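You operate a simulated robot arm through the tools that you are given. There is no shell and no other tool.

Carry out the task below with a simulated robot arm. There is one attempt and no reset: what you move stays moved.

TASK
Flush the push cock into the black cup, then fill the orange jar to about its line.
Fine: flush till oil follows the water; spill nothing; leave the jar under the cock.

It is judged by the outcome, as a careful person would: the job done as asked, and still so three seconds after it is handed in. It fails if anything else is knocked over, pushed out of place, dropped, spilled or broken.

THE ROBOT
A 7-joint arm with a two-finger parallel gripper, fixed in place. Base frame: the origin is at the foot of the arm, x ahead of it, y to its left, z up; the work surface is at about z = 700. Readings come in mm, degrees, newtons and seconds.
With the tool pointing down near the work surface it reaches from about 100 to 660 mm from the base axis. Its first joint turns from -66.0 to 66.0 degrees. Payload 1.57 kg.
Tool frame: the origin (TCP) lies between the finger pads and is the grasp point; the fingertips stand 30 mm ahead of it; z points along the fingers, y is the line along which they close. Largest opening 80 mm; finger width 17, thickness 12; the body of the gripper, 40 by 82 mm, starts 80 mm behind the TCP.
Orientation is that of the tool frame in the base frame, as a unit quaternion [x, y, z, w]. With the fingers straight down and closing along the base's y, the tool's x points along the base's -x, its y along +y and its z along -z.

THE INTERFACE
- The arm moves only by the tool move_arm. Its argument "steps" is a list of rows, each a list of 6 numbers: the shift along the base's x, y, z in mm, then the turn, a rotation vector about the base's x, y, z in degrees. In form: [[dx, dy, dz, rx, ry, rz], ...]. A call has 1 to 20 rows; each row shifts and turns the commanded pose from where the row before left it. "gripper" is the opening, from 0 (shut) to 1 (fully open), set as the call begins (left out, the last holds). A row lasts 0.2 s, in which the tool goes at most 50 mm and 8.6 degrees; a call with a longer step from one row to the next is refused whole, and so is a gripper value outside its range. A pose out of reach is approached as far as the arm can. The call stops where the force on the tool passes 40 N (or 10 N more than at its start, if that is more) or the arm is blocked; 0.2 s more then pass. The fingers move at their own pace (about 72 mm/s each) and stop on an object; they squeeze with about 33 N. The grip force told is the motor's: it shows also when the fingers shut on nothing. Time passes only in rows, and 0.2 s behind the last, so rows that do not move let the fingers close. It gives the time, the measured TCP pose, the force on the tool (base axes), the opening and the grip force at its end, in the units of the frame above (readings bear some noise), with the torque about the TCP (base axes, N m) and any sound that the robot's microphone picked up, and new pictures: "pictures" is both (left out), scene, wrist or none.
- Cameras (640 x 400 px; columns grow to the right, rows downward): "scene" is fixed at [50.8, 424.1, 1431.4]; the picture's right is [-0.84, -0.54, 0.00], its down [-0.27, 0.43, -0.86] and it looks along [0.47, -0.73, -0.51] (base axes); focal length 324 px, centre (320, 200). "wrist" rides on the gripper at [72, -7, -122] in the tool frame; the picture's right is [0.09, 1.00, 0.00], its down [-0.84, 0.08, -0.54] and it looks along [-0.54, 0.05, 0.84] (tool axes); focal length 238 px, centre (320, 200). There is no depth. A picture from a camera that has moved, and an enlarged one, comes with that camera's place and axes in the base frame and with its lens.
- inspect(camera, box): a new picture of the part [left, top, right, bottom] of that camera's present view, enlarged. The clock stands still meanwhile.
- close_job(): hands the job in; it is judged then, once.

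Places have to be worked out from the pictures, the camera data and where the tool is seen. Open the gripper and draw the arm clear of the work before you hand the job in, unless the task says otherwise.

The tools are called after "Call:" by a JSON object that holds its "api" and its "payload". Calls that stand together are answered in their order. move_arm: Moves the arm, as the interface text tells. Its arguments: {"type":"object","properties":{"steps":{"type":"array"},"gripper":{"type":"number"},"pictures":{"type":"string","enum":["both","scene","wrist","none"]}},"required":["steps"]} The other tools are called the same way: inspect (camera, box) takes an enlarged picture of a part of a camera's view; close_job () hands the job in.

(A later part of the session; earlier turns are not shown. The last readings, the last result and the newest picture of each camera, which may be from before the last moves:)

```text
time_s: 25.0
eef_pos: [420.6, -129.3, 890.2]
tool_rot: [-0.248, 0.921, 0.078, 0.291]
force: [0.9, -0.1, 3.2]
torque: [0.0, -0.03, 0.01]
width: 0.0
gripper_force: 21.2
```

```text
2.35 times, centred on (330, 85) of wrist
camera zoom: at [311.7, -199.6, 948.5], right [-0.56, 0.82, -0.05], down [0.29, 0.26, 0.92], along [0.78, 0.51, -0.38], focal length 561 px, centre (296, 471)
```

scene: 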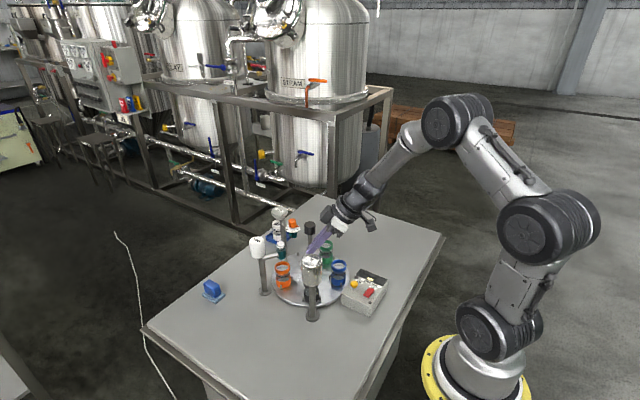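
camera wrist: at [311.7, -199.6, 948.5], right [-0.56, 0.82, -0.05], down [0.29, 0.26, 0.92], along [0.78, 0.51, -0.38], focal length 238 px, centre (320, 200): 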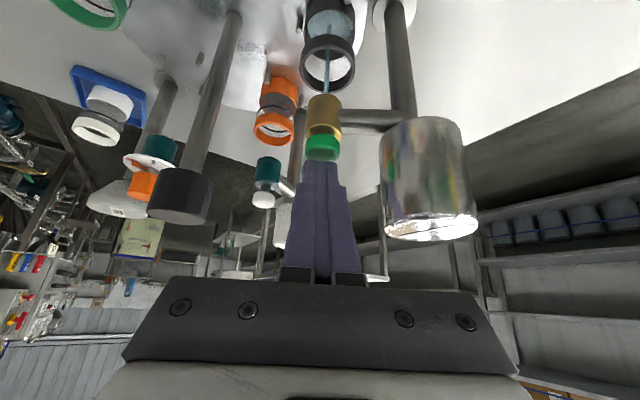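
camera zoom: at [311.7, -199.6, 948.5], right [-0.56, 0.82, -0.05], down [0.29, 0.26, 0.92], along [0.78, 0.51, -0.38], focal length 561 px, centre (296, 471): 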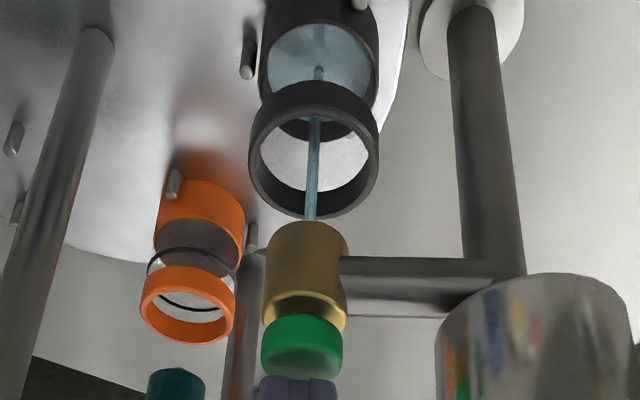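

The level is at about z=722 and rises around 4 to 5 mm/s, still water. I'll keep holding.

Call:
{"api": "move_arm", "payload": {"steps": [[0, 0, 0, 0, 0, 0], [0, 0, 0, 0, 0, 0], [0, 0, 0, 0, 0, 0], [0, 0, 0, 0, 0, 0]], "gripper": 0, "pictures": "none"}}

Call:
{"api": "inspect", "payload": {"camera": "wrist", "box": [270, 0, 390, 170]}}

```text
time_s: 26.0
eef_pos: [420.4, -129.2, 889.7]
tool_rot: [-0.247, 0.921, 0.078, 0.291]
force: [0.7, 0.9, 3.3]
torque: [0.0, 0.0, -0.02]
width: 0.0
gripper_force: 21.8
```

```text
2.35 times, centred on (330, 85) of wrist
camera zoom: at [311.7, -199.6, 948.5], right [-0.56, 0.82, -0.05], down [0.29, 0.26, 0.92], along [0.78, 0.51, -0.38], focal length 561 px, centre (296, 471)
```

zoom: 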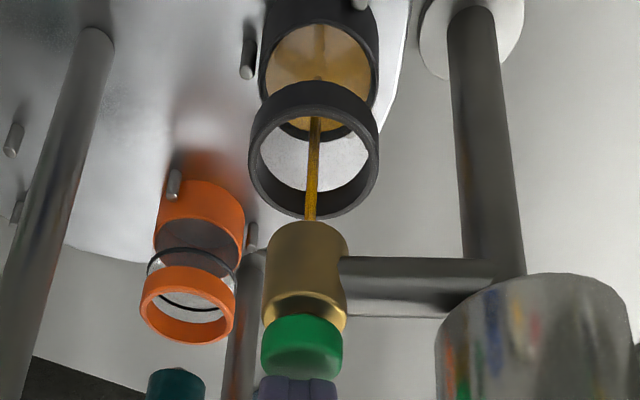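

Oil (amber) is now following the water. I'll hold one short moment more to be sure it runs pure, then lift off the cap and check that it self-closes.

Call:
{"api": "move_arm", "payload": {"steps": [[0, 0, 0, 0, 0, 0], [0, 0, 8, 0, 0, 0], [0, 0, 10, 0, 0, 0], [0, 0, 0, 0, 0, 0]], "gripper": 0, "pictures": "wrist"}}

Call:
{"api": "inspect", "payload": {"camera": "wrist", "box": [270, 0, 390, 170]}}

```text
time_s: 27.0
eef_pos: [420.2, -129.7, 907.7]
tool_rot: [-0.248, 0.921, 0.078, 0.29]
force: [0.4, 0.0, -0.1]
torque: [0.02, 0.03, -0.01]
width: 0.0
gripper_force: 21.2
camera wrist: at [311.8, -199.8, 966.6], right [-0.56, 0.82, -0.05], down [0.29, 0.25, 0.92], along [0.78, 0.51, -0.38], focal length 238 px, centre (320, 200)
```

wrist: 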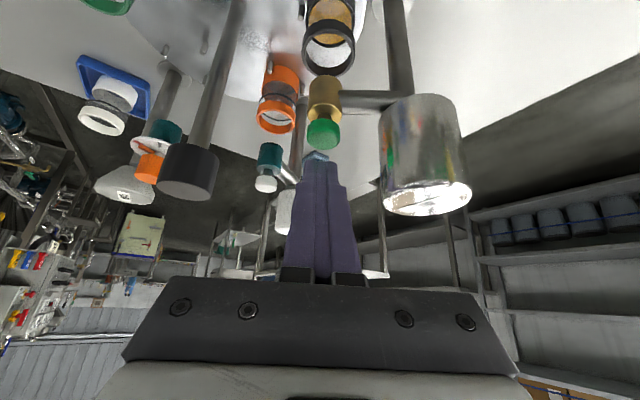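

```text
2.35 times, centred on (330, 85) of wrist
camera zoom: at [311.8, -199.8, 966.6], right [-0.56, 0.82, -0.05], down [0.29, 0.25, 0.92], along [0.78, 0.51, -0.38], focal length 561 px, centre (296, 471)
```

zoom: 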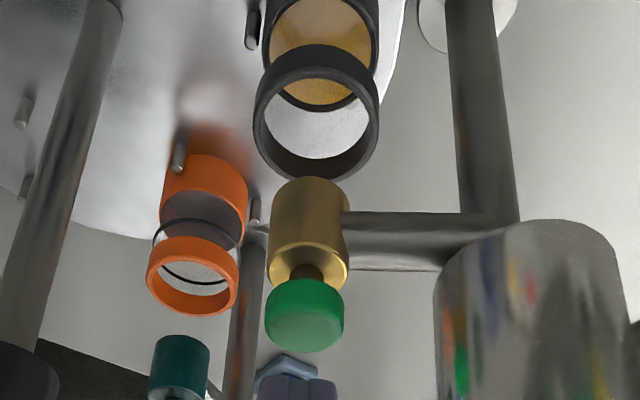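

The cock closed itself and the cup holds water with oil on top, nothing spilled. I'll rise, level the tool, yaw to -36° and go back above the turntable knob.

Call:
{"api": "move_arm", "payload": {"steps": [[0, 0, 20, 0, 0, 0], [0, 0, 20, 0, 0, 0], [0, 0, 10, -3.5, 6.06, 0], [0, 0, 10, -3.5, 6.06, 0], [0, 0, 10, -3.5, 6.06, 0], [0, 0, 10, -3.5, 6.06, 0], [0, 0, 10, -3.5, 6.06, 0], [7.2, -8.2, 0, 0, 0, -8.25], [7.2, -8.2, 0, 0, 0, -8.25], [7.2, -8.2, 0, 0, 0, -8.25], [7.2, -8.2, 0, 0, 0, -8.25], [7.2, -8.2, 0, 0, 0, -8.25], [7.2, -8.2, 0, 0, 0, -8.25], [7.2, -8.2, 0, 0, 0, -8.25], [7.2, -8.2, 0, 0, 0, -8.25], [0, 0, 0, 0, 0, 0]], "gripper": 0}}

Call:
{"api": "inspect", "payload": {"camera": "scene", "box": [260, 235, 360, 325]}}

```text
time_s: 30.4
eef_pos: [478.2, -195.5, 997.2]
tool_rot: [0.311, 0.951, 0.0, 0.0]
force: [0.9, 0.3, -0.2]
torque: [0.0, -0.02, -0.04]
width: 0.0
gripper_force: 21.6
camera wrist: at [415.9, -158.5, 1120.1], right [0.51, 0.86, 0.0], down [0.72, -0.43, 0.54], along [0.47, -0.28, -0.84], focal length 238 px, centre (320, 200)
```

scene: 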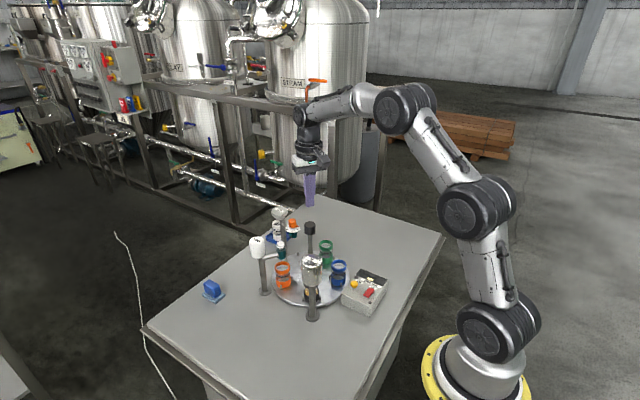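
wrist: 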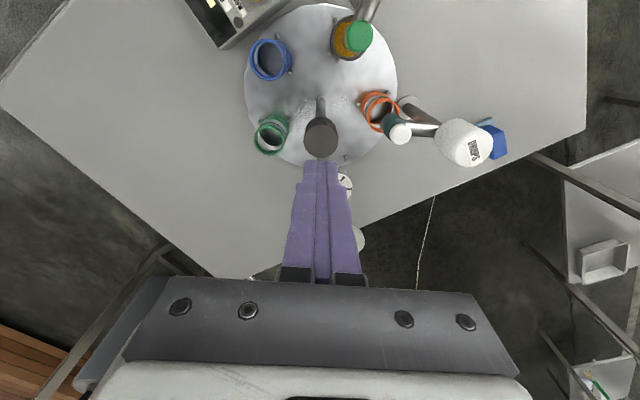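

```text
4.44 times, centred on (310, 280) of scene
camera zoom: at [50.8, 424.1, 1431.4], right [-0.84, -0.54, 0.0], down [-0.27, 0.43, -0.86], along [0.47, -0.73, -0.51], focal length 1439 px, centre (364, -156)
```

zoom: 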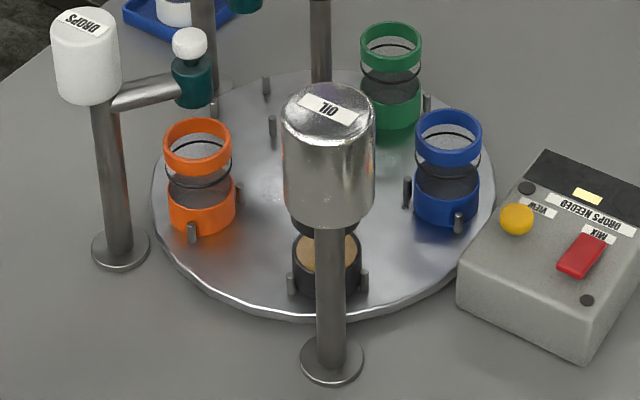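

The tool is above the knob at yaw -36° and the table hasn't moved. I'll open the fingers and lower around the knob.

Call:
{"api": "move_arm", "payload": {"steps": [[-0.5, 0.2, 0, 0, 0, 0], [0, 0, -10, 0, 0, 0], [0, 0, -15, 0, 0, 0], [0, 0, -15, 0, 0, 0], [0, 0, -15, 0, 0, 0], [0, 0, -15, 0, 0, 0], [0, 0, -12, 0, 0, 0], [0, 0, -10, 0, 0, 0], [0, 0, -6, 0, 0, 0], [0, 0, 0, 0, 0, 0]], "gripper": 0.75, "pictures": "wrist"}}

```text
time_s: 32.6
eef_pos: [477.2, -193.8, 900.0]
tool_rot: [0.309, 0.951, 0.0, 0.0]
force: [-0.7, 0.2, -0.1]
torque: [0.0, 0.02, -0.01]
width: 60.0
gripper_force: 0.1
camera wrist: at [415.1, -157.9, 1021.6], right [0.51, 0.86, 0.0], down [0.72, -0.43, 0.54], along [0.47, -0.28, -0.84], focal length 238 px, centre (320, 200)
```

wrist: 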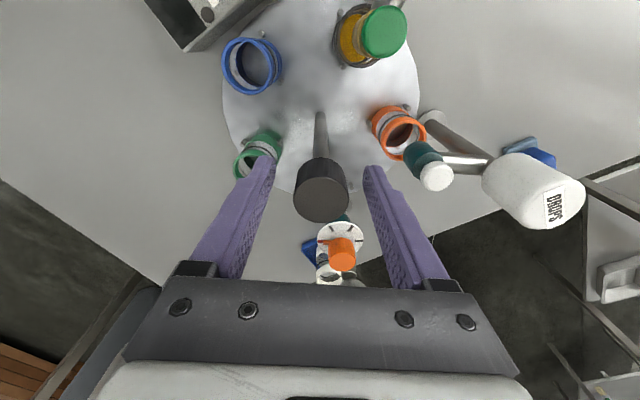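

The knob is centred between the fingers. I'll close on it.

Call:
{"api": "move_arm", "payload": {"steps": [[0, 0, 0, 0, 0, 0], [0, 0, 0, 0, 0, 0], [0, 0, 0, 0, 0, 0], [0, 0, 0, 0, 0, 0]], "gripper": 0, "pictures": "wrist"}}

Call:
{"api": "inspect", "payload": {"camera": "scene", "box": [260, 235, 360, 325]}}

```text
time_s: 33.6
eef_pos: [478.5, -192.8, 899.9]
tool_rot: [0.308, 0.951, 0.0, -0.001]
force: [4.6, 7.3, -3.0]
torque: [-0.23, -0.35, 0.04]
width: 31.1
gripper_force: 40.2
camera wrist: at [415.5, -157.3, 1021.7], right [0.51, 0.86, 0.0], down [0.72, -0.43, 0.54], along [0.47, -0.28, -0.84], focal length 238 px, centre (320, 200)
```

wrist: 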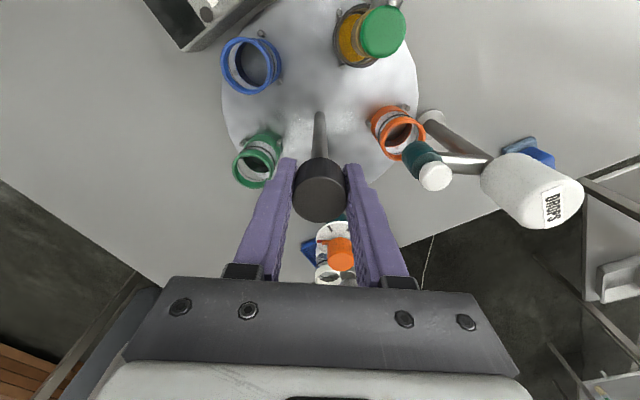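

```text
4.44 times, centred on (310, 280) of scene
camera zoom: at [50.9, 424.3, 1431.4], right [-0.84, -0.54, 0.0], down [-0.27, 0.43, -0.86], along [0.47, -0.73, -0.51], focal length 1439 px, centre (364, -156)
```

zoom: 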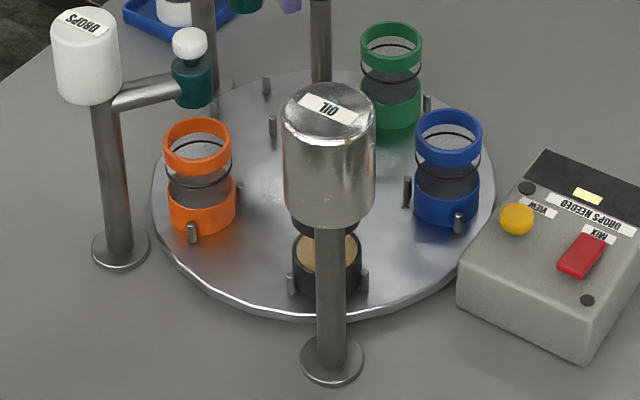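

Gripped with low forces and the table hasn't shifted. I'll turn it back +36° gently, then check.

Call:
{"api": "move_arm", "payload": {"steps": [[0.3, 0.4, 0, 0, 0, 1], [0, 0, 0, 0, 0, 2], [0, 0, 0, 0, 0, 3], [0, 0, 0, 0, 0, 4], [0, 0, 0, 0, 0, 4], [0, 0, 0, 0, 0, 4], [0, 0, 0, 0, 0, 4], [0, 0, 0, 0, 0, 4], [0, 0, 0, 0, 0, 4], [0, 0, 0, 0, 0, 3], [0, 0, 0, 0, 0, 2], [0, 0, 0, 0, 0, 1], [0, 0, 0, 0, 0, 0]], "gripper": 0}}

```text
time_s: 36.4
eef_pos: [477.2, -196.1, 899.9]
tool_rot: [-0.001, 1.0, 0.0, -0.001]
force: [-8.2, -7.5, -1.6]
torque: [0.17, 0.0, 0.01]
width: 30.8
gripper_force: 39.9
camera wrist: at [405.4, -202.2, 1022.0], right [-0.09, 1.0, 0.0], down [0.84, 0.08, 0.54], along [0.54, 0.05, -0.84], focal length 238 px, centre (320, 200)
```

scene: 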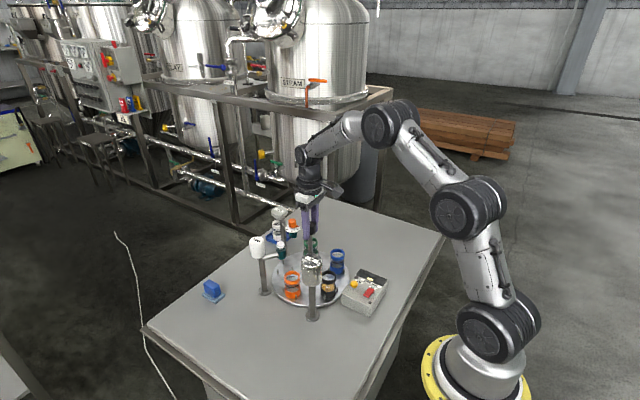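
wrist: 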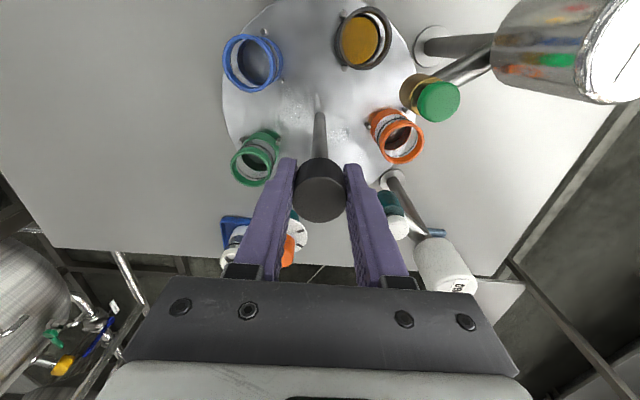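

Halfway back, with the oil and water lying still in the black cup. I'll turn the remaining 36°.

Call:
{"api": "move_arm", "payload": {"steps": [[-0.4, -0.4, 0, 0, 0, 1], [0, 0, 0, 0, 0, 2], [0, 0, 0, 0, 0, 3], [0, 0, 0, 0, 0, 4], [0, 0, 0, 0, 0, 4], [0, 0, 0, 0, 0, 4], [0, 0, 0, 0, 0, 4], [0, 0, 0, 0, 0, 4], [0, 0, 0, 0, 0, 4], [0, 0, 0, 0, 0, 3], [0, 0, 0, 0, 0, 2], [0, 0, 0, 0, 0, 1], [0, 0, 0, 0, 0, 0]], "gripper": 0}}

Call:
{"api": "inspect", "payload": {"camera": "scene", "box": [260, 235, 360, 325]}}

Call:
{"api": "inspect", "payload": {"camera": "wrist", "box": [300, 0, 460, 200]}}

```text
time_s: 39.2
eef_pos: [477.9, -197.5, 899.0]
tool_rot: [-0.31, 0.951, -0.002, 0.001]
force: [9.3, -27.6, -15.7]
torque: [0.75, 0.39, -0.02]
width: 30.7
gripper_force: 39.8
camera wrist: at [423.2, -244.4, 1021.9], right [-0.66, 0.75, 0.0], down [0.63, 0.56, 0.54], along [0.41, 0.36, -0.84], focal length 238 px, centre (320, 200)
```

scene: 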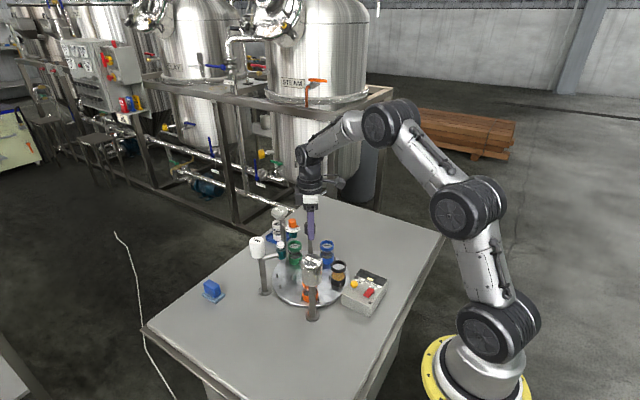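
wrist: 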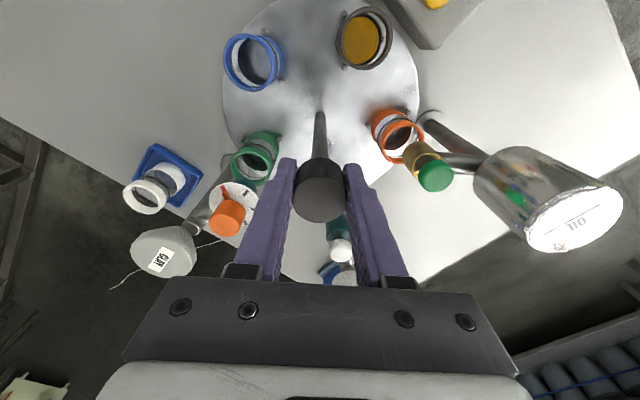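

```text
4.44 times, centred on (310, 280) of scene
camera zoom: at [51.3, 423.3, 1431.7], right [-0.84, -0.54, 0.0], down [-0.27, 0.43, -0.86], along [0.46, -0.73, -0.51], focal length 1439 px, centre (364, -156)
```

zoom: 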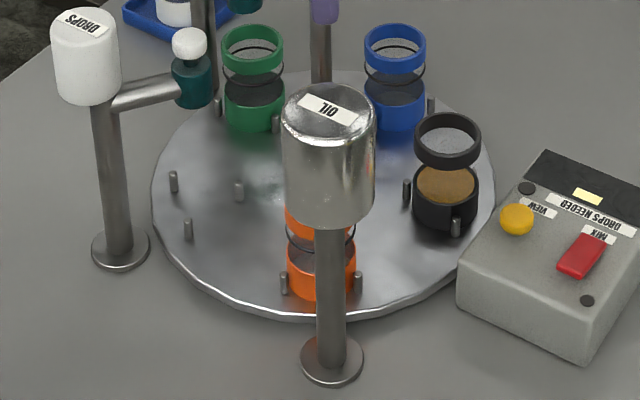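

```text
2.00 times, centred on (380, 100) of wrist
camera zoom: at [423.2, -244.4, 1021.9], right [-0.66, 0.75, 0.0], down [0.63, 0.56, 0.54], along [0.41, 0.36, -0.84], focal length 477 px, centre (200, 400)
```

zoom: 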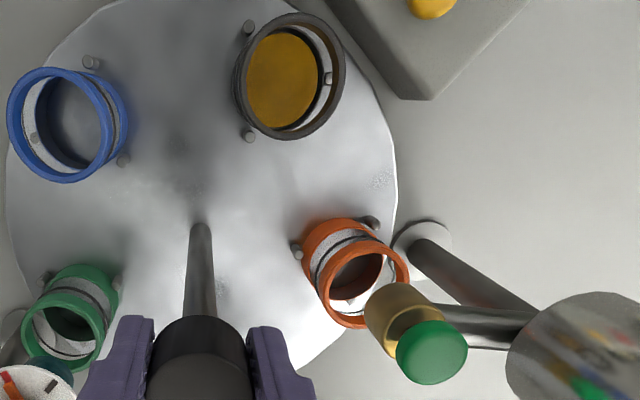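

The scene view shows the table about 2.5° short of the original index: the orange base spans 287–357 px against 294–362 at the start. I'll relax the side load and turn another +2.5°.

Call:
{"api": "move_arm", "payload": {"steps": [[0.7, -1.5, -0.6, 0, 0, 0], [0, 0, 0, 0, 0, 0.8], [0, 0, 0, 0, 0, 1], [0, 0, 0, 0, 0, 0.8], [0, 0, 0, 0, 0, 0], [0, 0, 0, 0, 0, 0]], "gripper": 0, "pictures": "wrist"}}

Call:
{"api": "inspect", "payload": {"camera": "scene", "box": [260, 235, 360, 325]}}

Call:
{"api": "inspect", "payload": {"camera": "wrist", "box": [300, 0, 460, 200]}}

```text
time_s: 40.6
eef_pos: [476.4, -196.8, 900.4]
tool_rot: [-0.332, 0.943, -0.001, 0.0]
force: [-5.9, -16.6, 3.2]
torque: [0.38, 0.17, -0.03]
width: 30.6
gripper_force: 39.8
camera wrist: at [425.7, -247.1, 1021.9], right [-0.69, 0.72, 0.0], down [0.6, 0.58, 0.54], along [0.39, 0.38, -0.84], focal length 238 px, centre (320, 200)
```

wrist: 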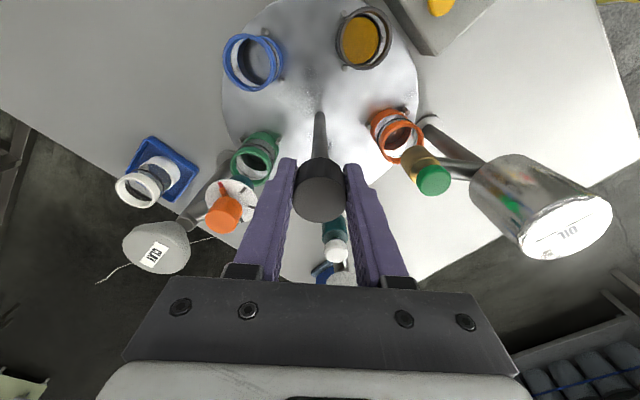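

```text
4.44 times, centred on (310, 280) of scene
camera zoom: at [50.6, 423.7, 1431.6], right [-0.84, -0.54, 0.0], down [-0.27, 0.43, -0.86], along [0.47, -0.73, -0.51], focal length 1439 px, centre (364, -156)
```

zoom: 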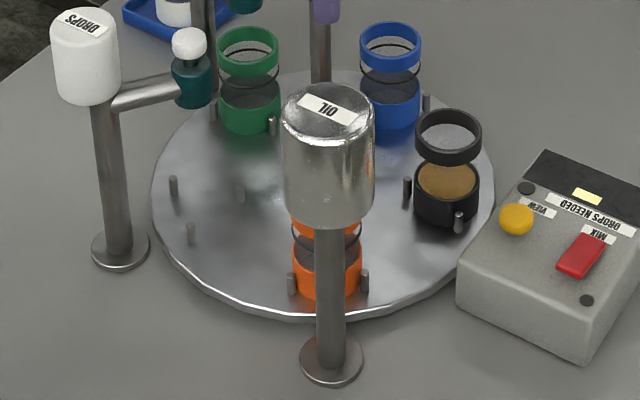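

```text
2.00 times, centred on (380, 100) of wrist
camera zoom: at [425.7, -247.1, 1021.9], right [-0.69, 0.72, 0.0], down [0.6, 0.58, 0.54], along [0.39, 0.38, -0.84], focal length 477 px, centre (200, 400)
```

zoom: 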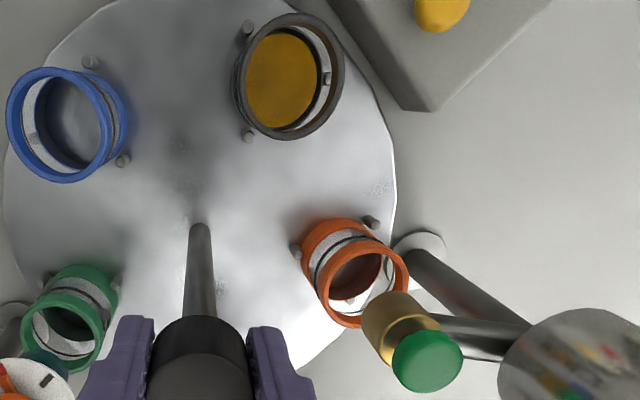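

The table now matches its original index, with the pegs and jars at the same pixels as at the start. I'll release and rise.

Call:
{"api": "move_arm", "payload": {"steps": [[0, 0, 0, 0, 0, 0], [0, 0, 0, 0, 0, 0], [0, 0, 0, 0, 0, 0], [0, 0, 15, 0, 0, 0], [0, 0, 25, 0, 0, 0], [0, 0, 30, 0, 0, 0], [0, 0, 30, 0, 0, 0], [0, 0, 0, 0, 0, 0]], "gripper": 0.65, "pictures": "wrist"}}

Call:
{"api": "inspect", "payload": {"camera": "scene", "box": [260, 235, 360, 325]}}

```text
time_s: 42.4
eef_pos: [477.7, -197.4, 1000.3]
tool_rot: [-0.332, 0.943, 0.0, 0.0]
force: [-0.2, -0.2, 0.1]
torque: [0.02, 0.02, -0.01]
width: 52.0
gripper_force: 0.1
camera wrist: at [425.5, -247.2, 1121.8], right [-0.69, 0.72, 0.0], down [0.61, 0.58, 0.54], along [0.39, 0.38, -0.84], focal length 238 px, centre (320, 200)
```

wrist: 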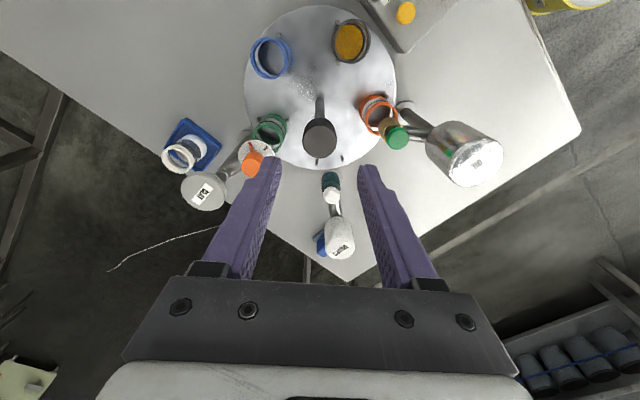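

```text
4.44 times, centred on (310, 280) of scene
camera zoom: at [50.8, 424.1, 1431.4], right [-0.84, -0.54, 0.0], down [-0.27, 0.43, -0.86], along [0.47, -0.73, -0.51], focal length 1439 px, centre (364, -156)
```

zoom: 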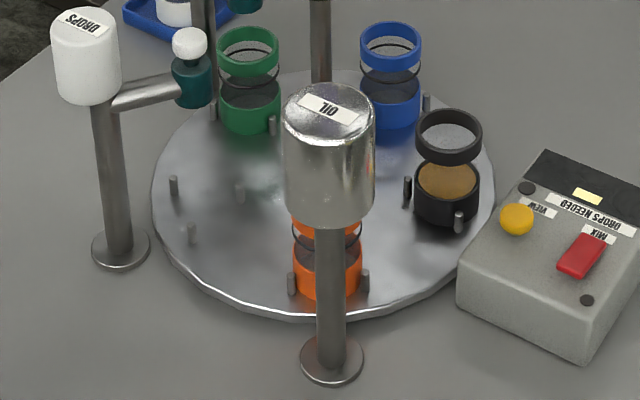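

All is steady. I'll shut the fingers and go back to the tilted pressing pose over the green cap.

Call:
{"api": "move_arm", "payload": {"steps": [[-7.19, 8.4, 0, 0, 0, -4.4], [-7.19, 8.4, 0, 0, 0, -4.4], [-7.19, 8.4, 0, 0, 0, 0], [-7.19, 8.4, 0, 0, 0, 0], [-7.19, 8.4, 0, 0, 0, 0], [-7.19, 8.4, 0, 0, 0, 0], [-7.19, 8.4, 0, 0, 0, 0], [-7.19, 8.4, 0, 0, 0, 0], [0, 0, -6, 3.5, -6.06, 0], [0, 0, -6, 3.5, -6.06, 0], [0, 0, -6, 3.5, -6.06, 0], [0, 0, -6, 3.5, -6.06, 0], [0, 0, -6, 3.5, -6.06, 0], [0, 0, -15, 0, 0, 0], [0, 0, -15, 0, 0, 0], [0, 0, -15, 0, 0, 0], [0, 0, -15, 0, 0, 0], [0, 0, 0, 0, 0, 0]], "gripper": 0, "pictures": "both"}}

Call:
{"api": "inspect", "payload": {"camera": "wrist", "box": [270, 0, 390, 170]}}

```text
time_s: 46.2
eef_pos: [422.1, -127.9, 908.5]
tool_rot: [-0.245, 0.922, 0.078, 0.29]
force: [0.5, -1.4, 0.1]
torque: [-0.02, 0.0, -0.02]
width: 0.2
gripper_force: 21.0
camera wrist: at [312.6, -199.1, 967.9], right [-0.56, 0.83, -0.05], down [0.29, 0.25, 0.92], along [0.78, 0.5, -0.38], focal length 238 px, centre (320, 200)
```

scene: 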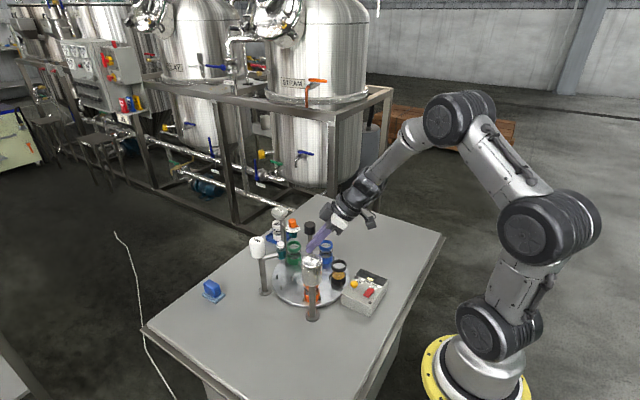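
wrist: 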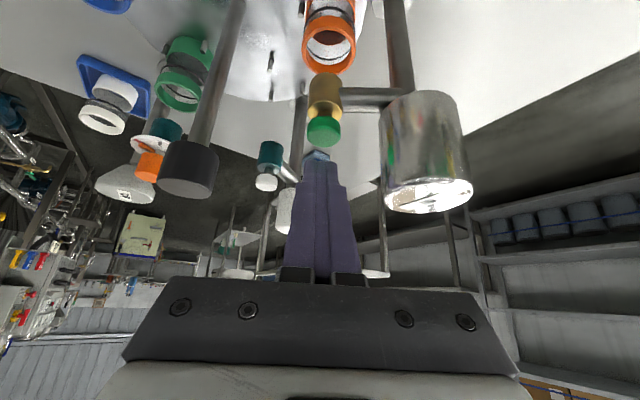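

```text
2.35 times, centred on (330, 85) of wrist
camera zoom: at [312.6, -199.1, 967.9], right [-0.56, 0.83, -0.05], down [0.29, 0.25, 0.92], along [0.78, 0.5, -0.38], focal length 561 px, centre (296, 471)
```

zoom: 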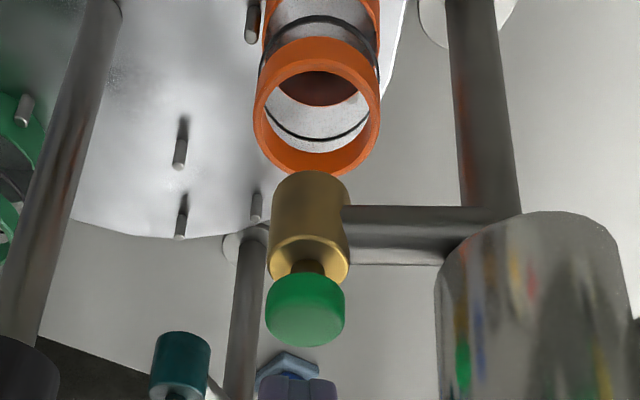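

The jar mouth and its black line ring (z about 750) are clearly visible, and the jar is centred under the cock. I'll press to the same depth as before and check that the oil lands inside.

Call:
{"api": "move_arm", "payload": {"steps": [[-0.8, -0.6, -7, 0, 0, 0], [0, 0, -5, 0, 0, 0], [0, 0, -3, 0, 0, 0], [0, 0, -2, 0, 0, 0], [0, 0, -1.8, 0, 0, 0], [0, 0, 0, 0, 0, 0]], "gripper": 0, "pictures": "none"}}

Call:
{"api": "inspect", "payload": {"camera": "wrist", "box": [270, 0, 390, 170]}}

```text
time_s: 47.6
eef_pos: [420.8, -129.1, 891.3]
tool_rot: [-0.245, 0.922, 0.077, 0.291]
force: [0.8, 0.4, 2.3]
torque: [0.0, -0.02, -0.06]
width: 0.1
gripper_force: 21.4
```

```text
2.35 times, centred on (330, 85) of wrist
camera zoom: at [311.5, -199.8, 949.4], right [-0.56, 0.83, -0.05], down [0.29, 0.25, 0.92], along [0.78, 0.5, -0.38], focal length 561 px, centre (296, 471)
```

zoom: 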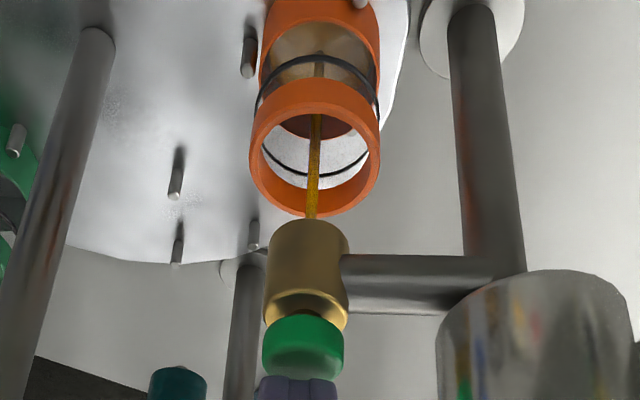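

Oil is falling cleanly into the orange jar. I'll hold for about 1.8 s and look at the level.

Call:
{"api": "move_arm", "payload": {"steps": [[0, 0, 0, 0, 0, 0], [0, 0, 0, 0, 0, 0], [0, 0, 0, 0, 0, 0], [0, 0, 0, 0, 0, 0], [0, 0, 0, 0, 0, 0], [0, 0, 0, 0, 0, 0], [0, 0, 0, 0, 0, 0], [0, 0, 0, 0, 0, 0]], "gripper": 0, "pictures": "none"}}

Call:
{"api": "inspect", "payload": {"camera": "wrist", "box": [270, 0, 390, 170]}}

Call:
{"api": "inspect", "payload": {"camera": "scene", "box": [285, 265, 345, 315]}}

```text
time_s: 49.4
eef_pos: [419.2, -130.4, 891.4]
tool_rot: [-0.245, 0.922, 0.078, 0.291]
force: [0.0, -1.4, 2.4]
torque: [0.0, -0.05, 0.0]
width: 0.1
gripper_force: 20.8
```

```text
2.35 times, centred on (330, 85) of wrist
camera zoom: at [311.4, -199.8, 949.2], right [-0.56, 0.83, -0.05], down [0.29, 0.25, 0.92], along [0.78, 0.5, -0.38], focal length 561 px, centre (296, 471)
```

zoom: 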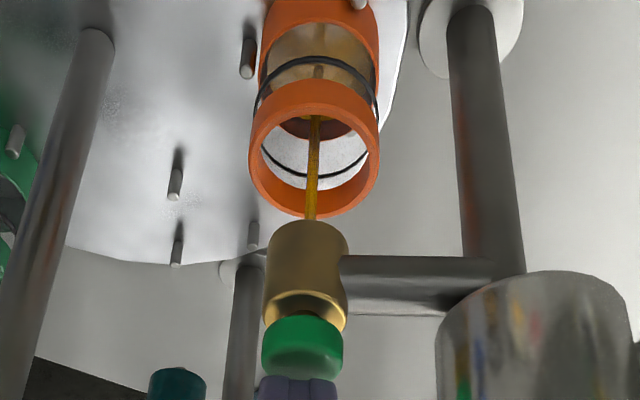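

```text
8.00 times, centred on (315, 290) of scene
camera zoom: at [50.8, 424.1, 1431.4], right [-0.84, -0.54, 0.0], down [-0.27, 0.43, -0.86], along [0.47, -0.73, -0.51], focal length 2590 px, centre (360, -520)
```

zoom: 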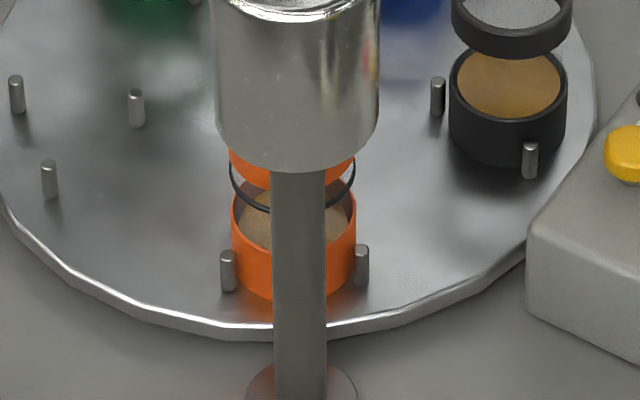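

The level is at about z=722 with the line at about 750, rising roughly 4.4 mm/s. I'll hold about 3 s more, then re-check.

Call:
{"api": "move_arm", "payload": {"steps": [[0, 0, 0, 0, 0, 0], [0, 0, 0, 0, 0, 0], [0, 0, 0, 0, 0, 0], [0, 0, 0, 0, 0, 0], [0, 0, 0, 0, 0, 0], [0, 0, 0, 0, 0, 0], [0, 0, 0, 0, 0, 0], [0, 0, 0, 0, 0, 0], [0, 0, 0, 0, 0, 0], [0, 0, 0, 0, 0, 0], [0, 0, 0, 0, 0, 0], [0, 0, 0, 0, 0, 0], [0, 0, 0, 0, 0, 0], [0, 0, 0, 0, 0, 0]], "gripper": 0, "pictures": "none"}}

Call:
{"api": "inspect", "payload": {"camera": "wrist", "box": [270, 0, 390, 170]}}

Call:
{"api": "inspect", "payload": {"camera": "scene", "box": [285, 265, 345, 315]}}

```text
time_s: 52.4
eef_pos: [421.0, -129.6, 891.1]
tool_rot: [-0.245, 0.922, 0.077, 0.291]
force: [0.1, 0.6, 2.4]
torque: [0.01, -0.04, -0.04]
width: 0.0
gripper_force: 21.4
```

```text
2.35 times, centred on (330, 85) of wrist
camera zoom: at [311.4, -199.7, 949.2], right [-0.56, 0.83, -0.05], down [0.29, 0.25, 0.92], along [0.78, 0.5, -0.38], focal length 561 px, centre (296, 471)
```

zoom: 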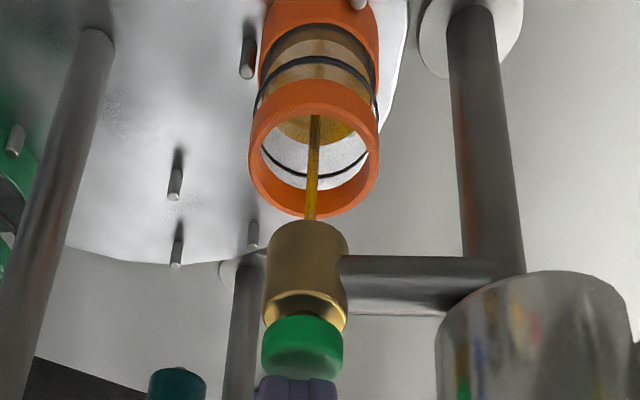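

```text
8.00 times, centred on (315, 290) of scene
camera zoom: at [50.8, 424.1, 1431.4], right [-0.84, -0.54, 0.0], down [-0.27, 0.43, -0.86], along [0.47, -0.73, -0.51], focal length 2590 px, centre (360, -520)
```

zoom: 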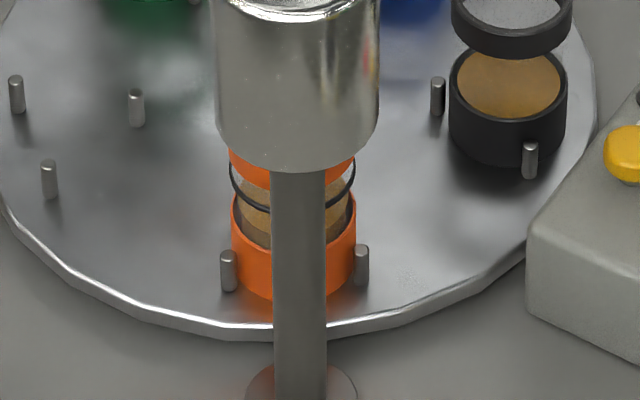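

The oil surface is about 14 to 15 mm below the line. I'll hold about 2 s more (roughly 9 mm) and check again.

Call:
{"api": "move_arm", "payload": {"steps": [[0, 0, 0, 0, 0, 0], [0, 0, 0, 0, 0, 0], [0, 0, 0, 0, 0, 0], [0, 0, 0, 0, 0, 0], [0, 0, 0, 0, 0, 0], [0, 0, 0, 0, 0, 0], [0, 0, 0, 0, 0, 0], [0, 0, 0, 0, 0, 0]], "gripper": 0, "pictures": "none"}}

Call:
{"api": "inspect", "payload": {"camera": "wrist", "box": [290, 0, 370, 100]}}

Call:
{"api": "inspect", "payload": {"camera": "scene", "box": [300, 275, 335, 310]}}

```text
time_s: 54.2
eef_pos: [420.2, -128.8, 890.4]
tool_rot: [-0.245, 0.922, 0.077, 0.291]
force: [0.4, 0.2, 1.9]
torque: [0.05, -0.05, -0.02]
width: 0.1
gripper_force: 21.5
```

```text
4.00 times, centred on (330, 50) of wrist
camera zoom: at [311.4, -199.7, 949.2], right [-0.56, 0.83, -0.05], down [0.29, 0.25, 0.92], along [0.78, 0.5, -0.38], focal length 953 px, centre (280, 800)
```

zoom: 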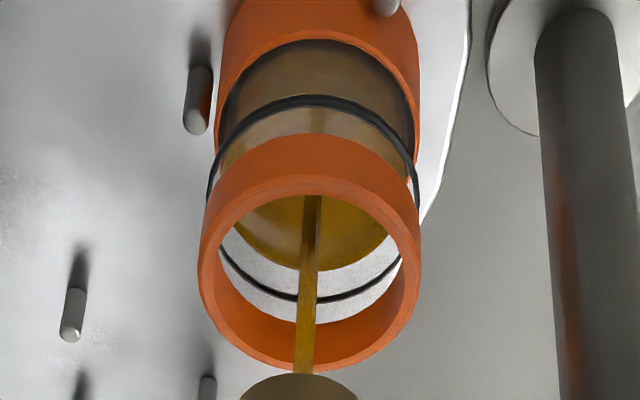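

```text
11.43 times, centred on (318, 292) of scene
camera zoom: at [50.8, 424.1, 1431.4], right [-0.84, -0.54, 0.0], down [-0.27, 0.43, -0.86], along [0.47, -0.73, -0.51], focal length 3700 px, centre (349, -857)
```

zoom: 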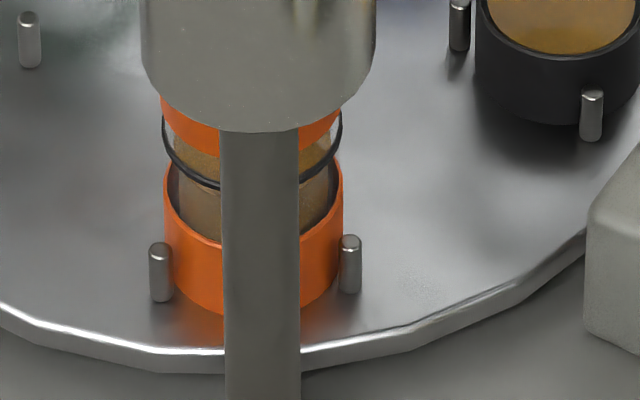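

The oil far edge is about 18 px (around 6 mm) below matching the ring, after allowing for the glass thickness. I'll hold 0.8 s more and re-check.

Call:
{"api": "move_arm", "payload": {"steps": [[0, 0, 0, 0, 0, 0], [0, 0, 0, 0, 0, 0], [0, 0, 0, 0, 0, 0]], "gripper": 0, "pictures": "none"}}

Call:
{"api": "inspect", "payload": {"camera": "wrist", "box": [290, 0, 370, 100]}}

Call:
{"api": "inspect", "payload": {"camera": "scene", "box": [306, 278, 330, 302]}}

```text
time_s: 55.0
eef_pos: [420.7, -129.8, 890.8]
tool_rot: [-0.245, 0.922, 0.078, 0.29]
force: [0.1, 0.3, 1.8]
torque: [0.03, -0.01, 0.0]
width: 0.0
gripper_force: 21.7
```

```text
4.00 times, centred on (330, 50) of wrist
camera zoom: at [311.4, -199.7, 949.2], right [-0.56, 0.83, -0.05], down [0.29, 0.25, 0.92], along [0.78, 0.5, -0.38], focal length 953 px, centre (280, 800)
```

zoom: 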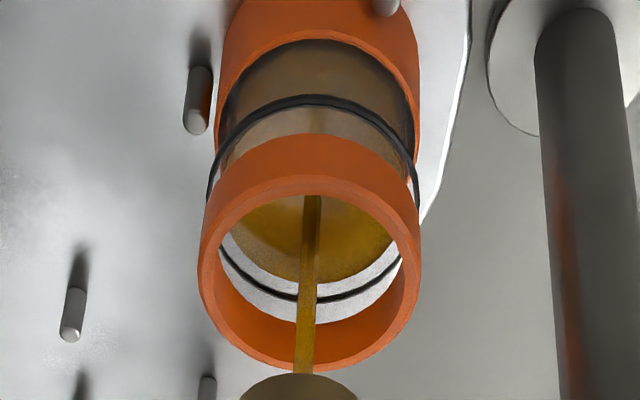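

```text
16.00 times, centred on (318, 290) of scene
camera zoom: at [50.8, 424.1, 1431.4], right [-0.84, -0.54, 0.0], down [-0.27, 0.43, -0.86], along [0.47, -0.73, -0.51], focal length 5181 px, centre (352, -1240)
```

zoom: 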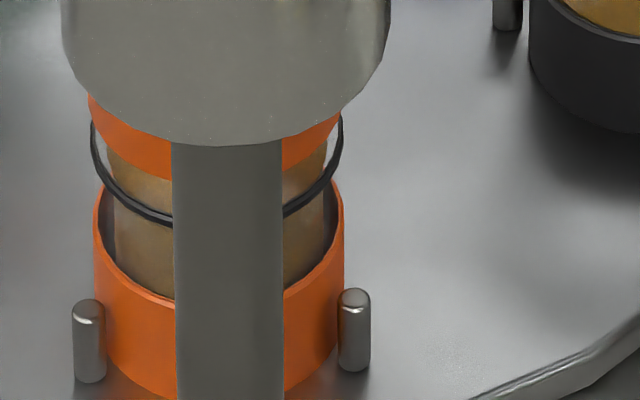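

The oil edge is close to the line now. I'll zoom in tightly to judge the remaining gap before adding more.

Call:
{"api": "inspect", "payload": {"camera": "wrist", "box": [310, 15, 350, 85]}}

Call:
{"api": "inspect", "payload": {"camera": "scene", "box": [310, 281, 328, 299]}}

```text
5.71 times, centred on (330, 50) of wrist
camera zoom: at [311.4, -199.7, 949.2], right [-0.56, 0.83, -0.05], down [0.29, 0.25, 0.92], along [0.78, 0.5, -0.38], focal length 1362 px, centre (263, 1057)
```

zoom: 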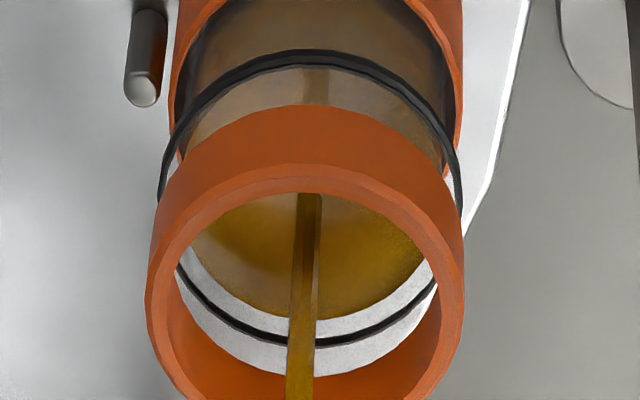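

```text
16.00 times, centred on (319, 290) of scene
camera zoom: at [50.8, 424.1, 1431.4], right [-0.84, -0.54, 0.0], down [-0.27, 0.43, -0.86], along [0.47, -0.73, -0.51], focal length 5181 px, centre (336, -1240)
```

zoom: 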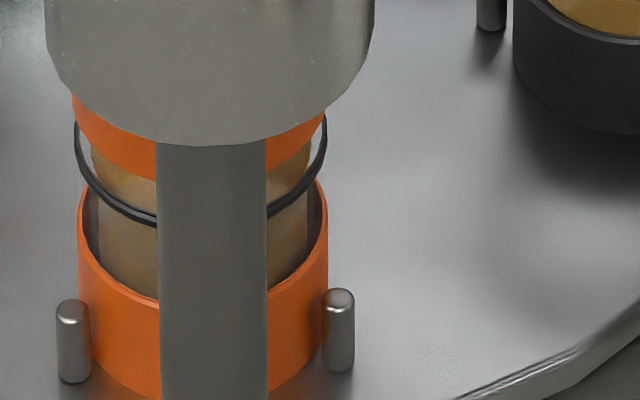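

By my estimate the oil sits about 2 mm below the line. I'll give one more short moment and then release by lifting off the cap.

Call:
{"api": "move_arm", "payload": {"steps": [[0, 0, 0, 0, 0, 0], [0, 0, 8, 0, 0, 0], [0, 0, 10, 0, 0, 0], [0, 0, 0, 0, 0, 0], [0, 0, 0, 0, 0, 0]], "gripper": 0, "pictures": "wrist"}}

Call:
{"api": "inspect", "payload": {"camera": "wrist", "box": [310, 0, 350, 70]}}

Call:
{"api": "inspect", "payload": {"camera": "scene", "box": [310, 281, 328, 299]}}

```text
time_s: 56.2
eef_pos: [419.3, -129.7, 909.5]
tool_rot: [-0.245, 0.922, 0.078, 0.29]
force: [-0.4, -0.6, 0.2]
torque: [0.01, -0.02, -0.04]
width: 0.1
gripper_force: 20.9
camera wrist: at [311.2, -199.8, 967.2], right [-0.56, 0.83, -0.05], down [0.29, 0.25, 0.92], along [0.78, 0.5, -0.38], focal length 238 px, centre (320, 200)
```

wrist: 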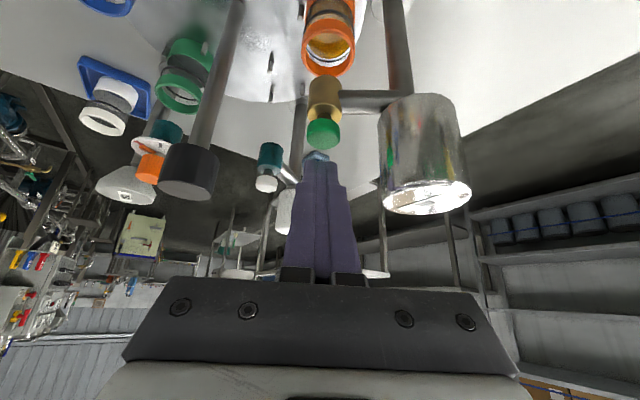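

```text
5.71 times, centred on (330, 35) of wrist
camera zoom: at [311.2, -199.8, 967.2], right [-0.56, 0.83, -0.05], down [0.29, 0.25, 0.92], along [0.78, 0.5, -0.38], focal length 1362 px, centre (263, 1143)
```

zoom: 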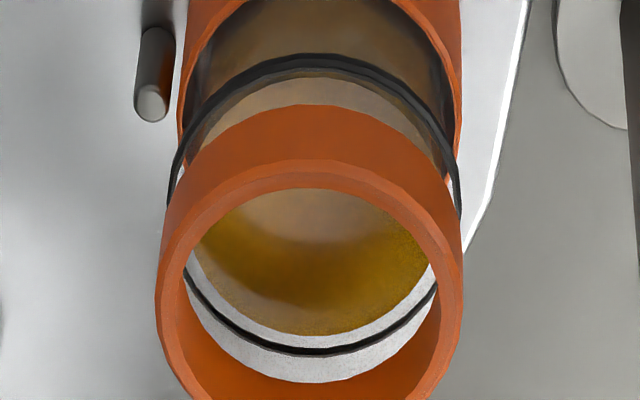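

```text
16.00 times, centred on (319, 290) of scene
camera zoom: at [50.8, 424.1, 1431.4], right [-0.84, -0.54, 0.0], down [-0.27, 0.43, -0.86], along [0.47, -0.73, -0.51], focal length 5181 px, centre (336, -1240)
```

zoom: 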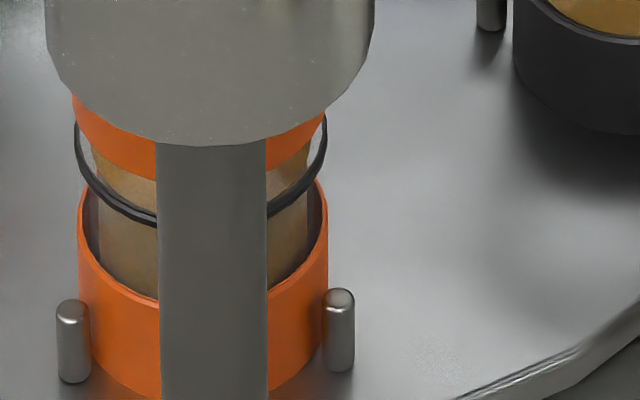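

The cock has closed and no drip is visible. Comparing near and far edges, the oil is within about 1 mm of the line ring. I'll rise clear, level the tool and draw the arm back towards its start pose.

Call:
{"api": "move_arm", "payload": {"steps": [[0, 0, 20, 0, 0, 0], [0, 0, 25, 0, 0, 0], [0, 0, 15, -3.5, 6.06, 0], [0, 0, 15, -3.5, 6.06, 0], [0, 0, 15, -3.5, 6.06, 0], [0, 0, 15, -3.5, 6.06, 0], [0, 0, 15, -3.5, 6.06, 0], [0, 0, 20, 0, 0, -7.5], [-15, -12, 25, 0, 0, -7.5], [-20, -18, 25, 0, 0, -7.5], [-20, -18, 25, 0, 0, -7.5], [-20, -18, 25, 0, 0, 0], [-20, -18, 25, 0, 0, 0], [-20, -18, 20, 0, 0, 0], [-15, -18, 10, 0, 0, 0], [-8, -13, 5, 0, 0, 0], [0, 0, 0, 0, 0, 0]], "gripper": 0}}

Call:
{"api": "inspect", "payload": {"camera": "scene", "box": [190, 190, 410, 330]}}

Call:
{"api": "inspect", "payload": {"camera": "wrist", "box": [270, 50, 450, 250]}}

```text
time_s: 59.8
eef_pos: [282.2, -264.2, 1209.7]
tool_rot: [0.001, 1.0, 0.001, 0.0]
force: [-0.3, -0.7, -0.6]
torque: [0.01, 0.0, -0.01]
width: 0.0
gripper_force: 21.1
camera wrist: at [209.2, -270.3, 1331.4], right [-0.09, 1.0, 0.0], down [0.84, 0.08, 0.54], along [0.54, 0.05, -0.84], focal length 238 px, centre (320, 200)
```

scene: 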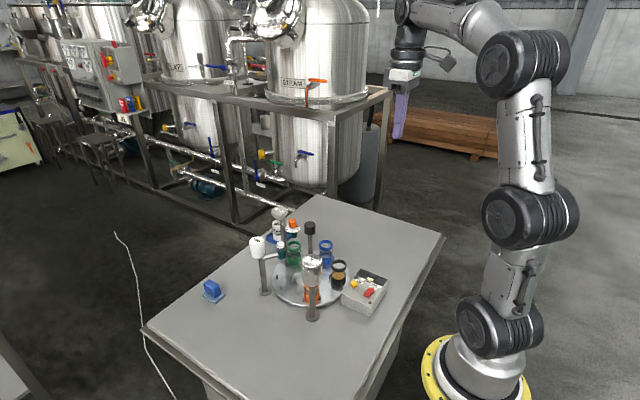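
wrist: 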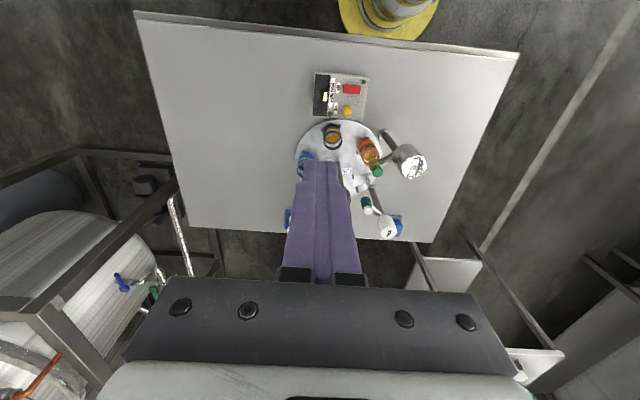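

```text
2.86 times, centred on (300, 260) of scene
camera zoom: at [50.8, 424.1, 1431.4], right [-0.84, -0.54, 0.0], down [-0.27, 0.43, -0.86], along [0.47, -0.73, -0.51], focal length 925 px, centre (377, 29)
```

zoom: 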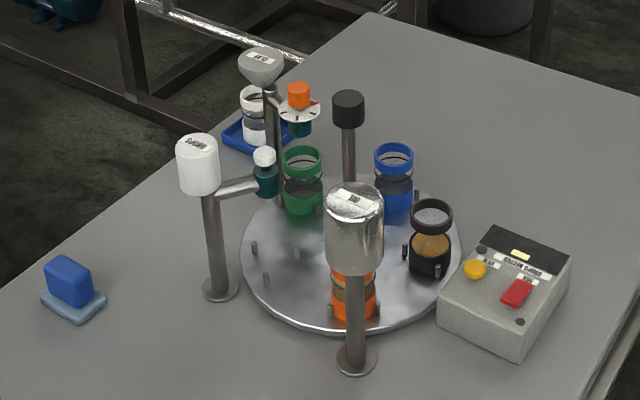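

```text
2.00 times, centred on (360, 150) of wrist
camera zoom: at [209.2, -270.3, 1331.4], right [-0.09, 1.0, 0.0], down [0.84, 0.08, 0.54], along [0.54, 0.05, -0.84], focal length 477 px, centre (240, 300)
```

zoom: 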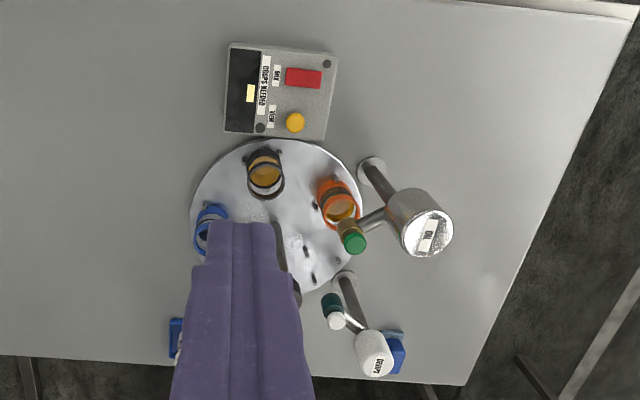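

The bench looks as it should: nothing spilled, everything in its place, and the orange jar filled under the cock. I'll open the gripper and wait a moment before a last check.

Call:
{"api": "move_arm", "payload": {"steps": [[0, 0, 0, 0, 0, 0], [0, 0, 0, 0, 0, 0], [0, 0, 0, 0, 0, 0], [0, 0, 0, 0, 0, 0], [0, 0, 0, 0, 0, 0]], "gripper": 1}}

Call:
{"api": "inspect", "payload": {"camera": "wrist", "box": [330, 110, 430, 190]}}

Call:
{"api": "inspect", "payload": {"camera": "scene", "box": [285, 265, 345, 315]}}

```text
time_s: 61.0
eef_pos: [280.0, -263.6, 1209.6]
tool_rot: [0.002, 1.0, 0.0, -0.001]
force: [-0.5, 0.7, 0.1]
torque: [0.02, 0.01, 0.01]
width: 80.1
gripper_force: 0.1
camera wrist: at [209.4, -270.1, 1331.2], right [-0.09, 1.0, 0.0], down [0.84, 0.08, 0.54], along [0.54, 0.05, -0.84], focal length 238 px, centre (320, 200)
```

scene: 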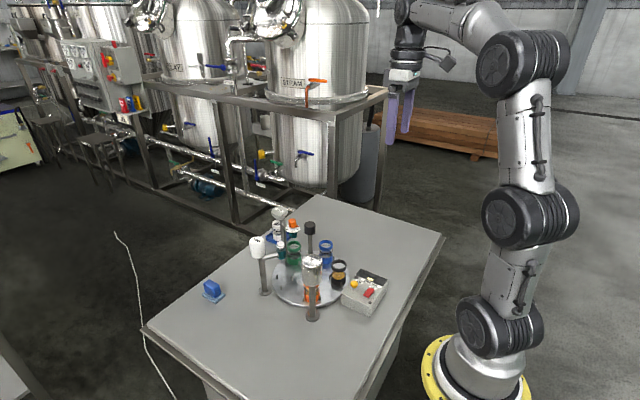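
wrist: 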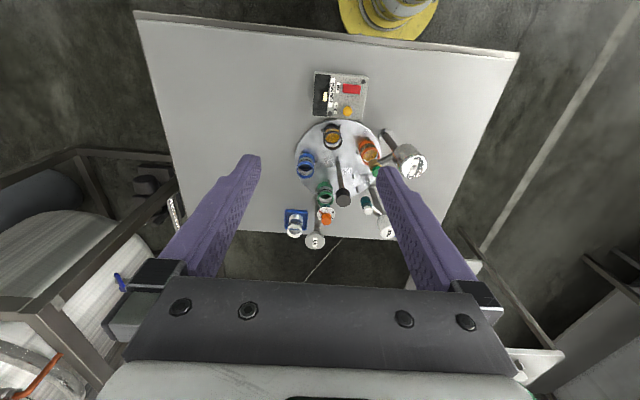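

```text
5.00 times, centred on (380, 150) of wrist
camera zoom: at [209.4, -270.1, 1331.2], right [-0.09, 1.0, 0.0], down [0.84, 0.08, 0.54], along [0.54, 0.05, -0.84], focal length 1192 px, centre (20, 450)
```

zoom: 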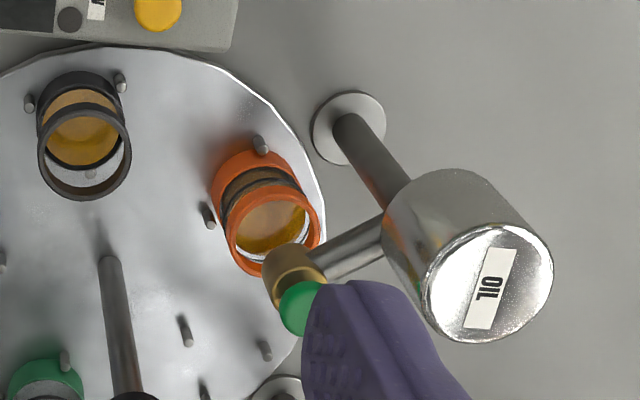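

```text
8.00 times, centred on (315, 290) of scene
camera zoom: at [50.8, 424.1, 1431.4], right [-0.84, -0.54, 0.0], down [-0.27, 0.43, -0.86], along [0.47, -0.73, -0.51], focal length 2590 px, centre (360, -520)
```

zoom: 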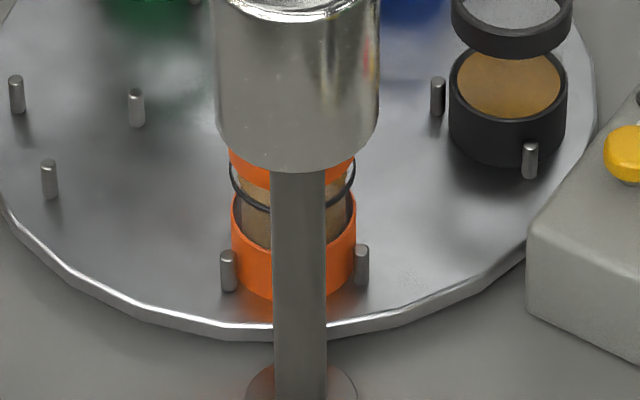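

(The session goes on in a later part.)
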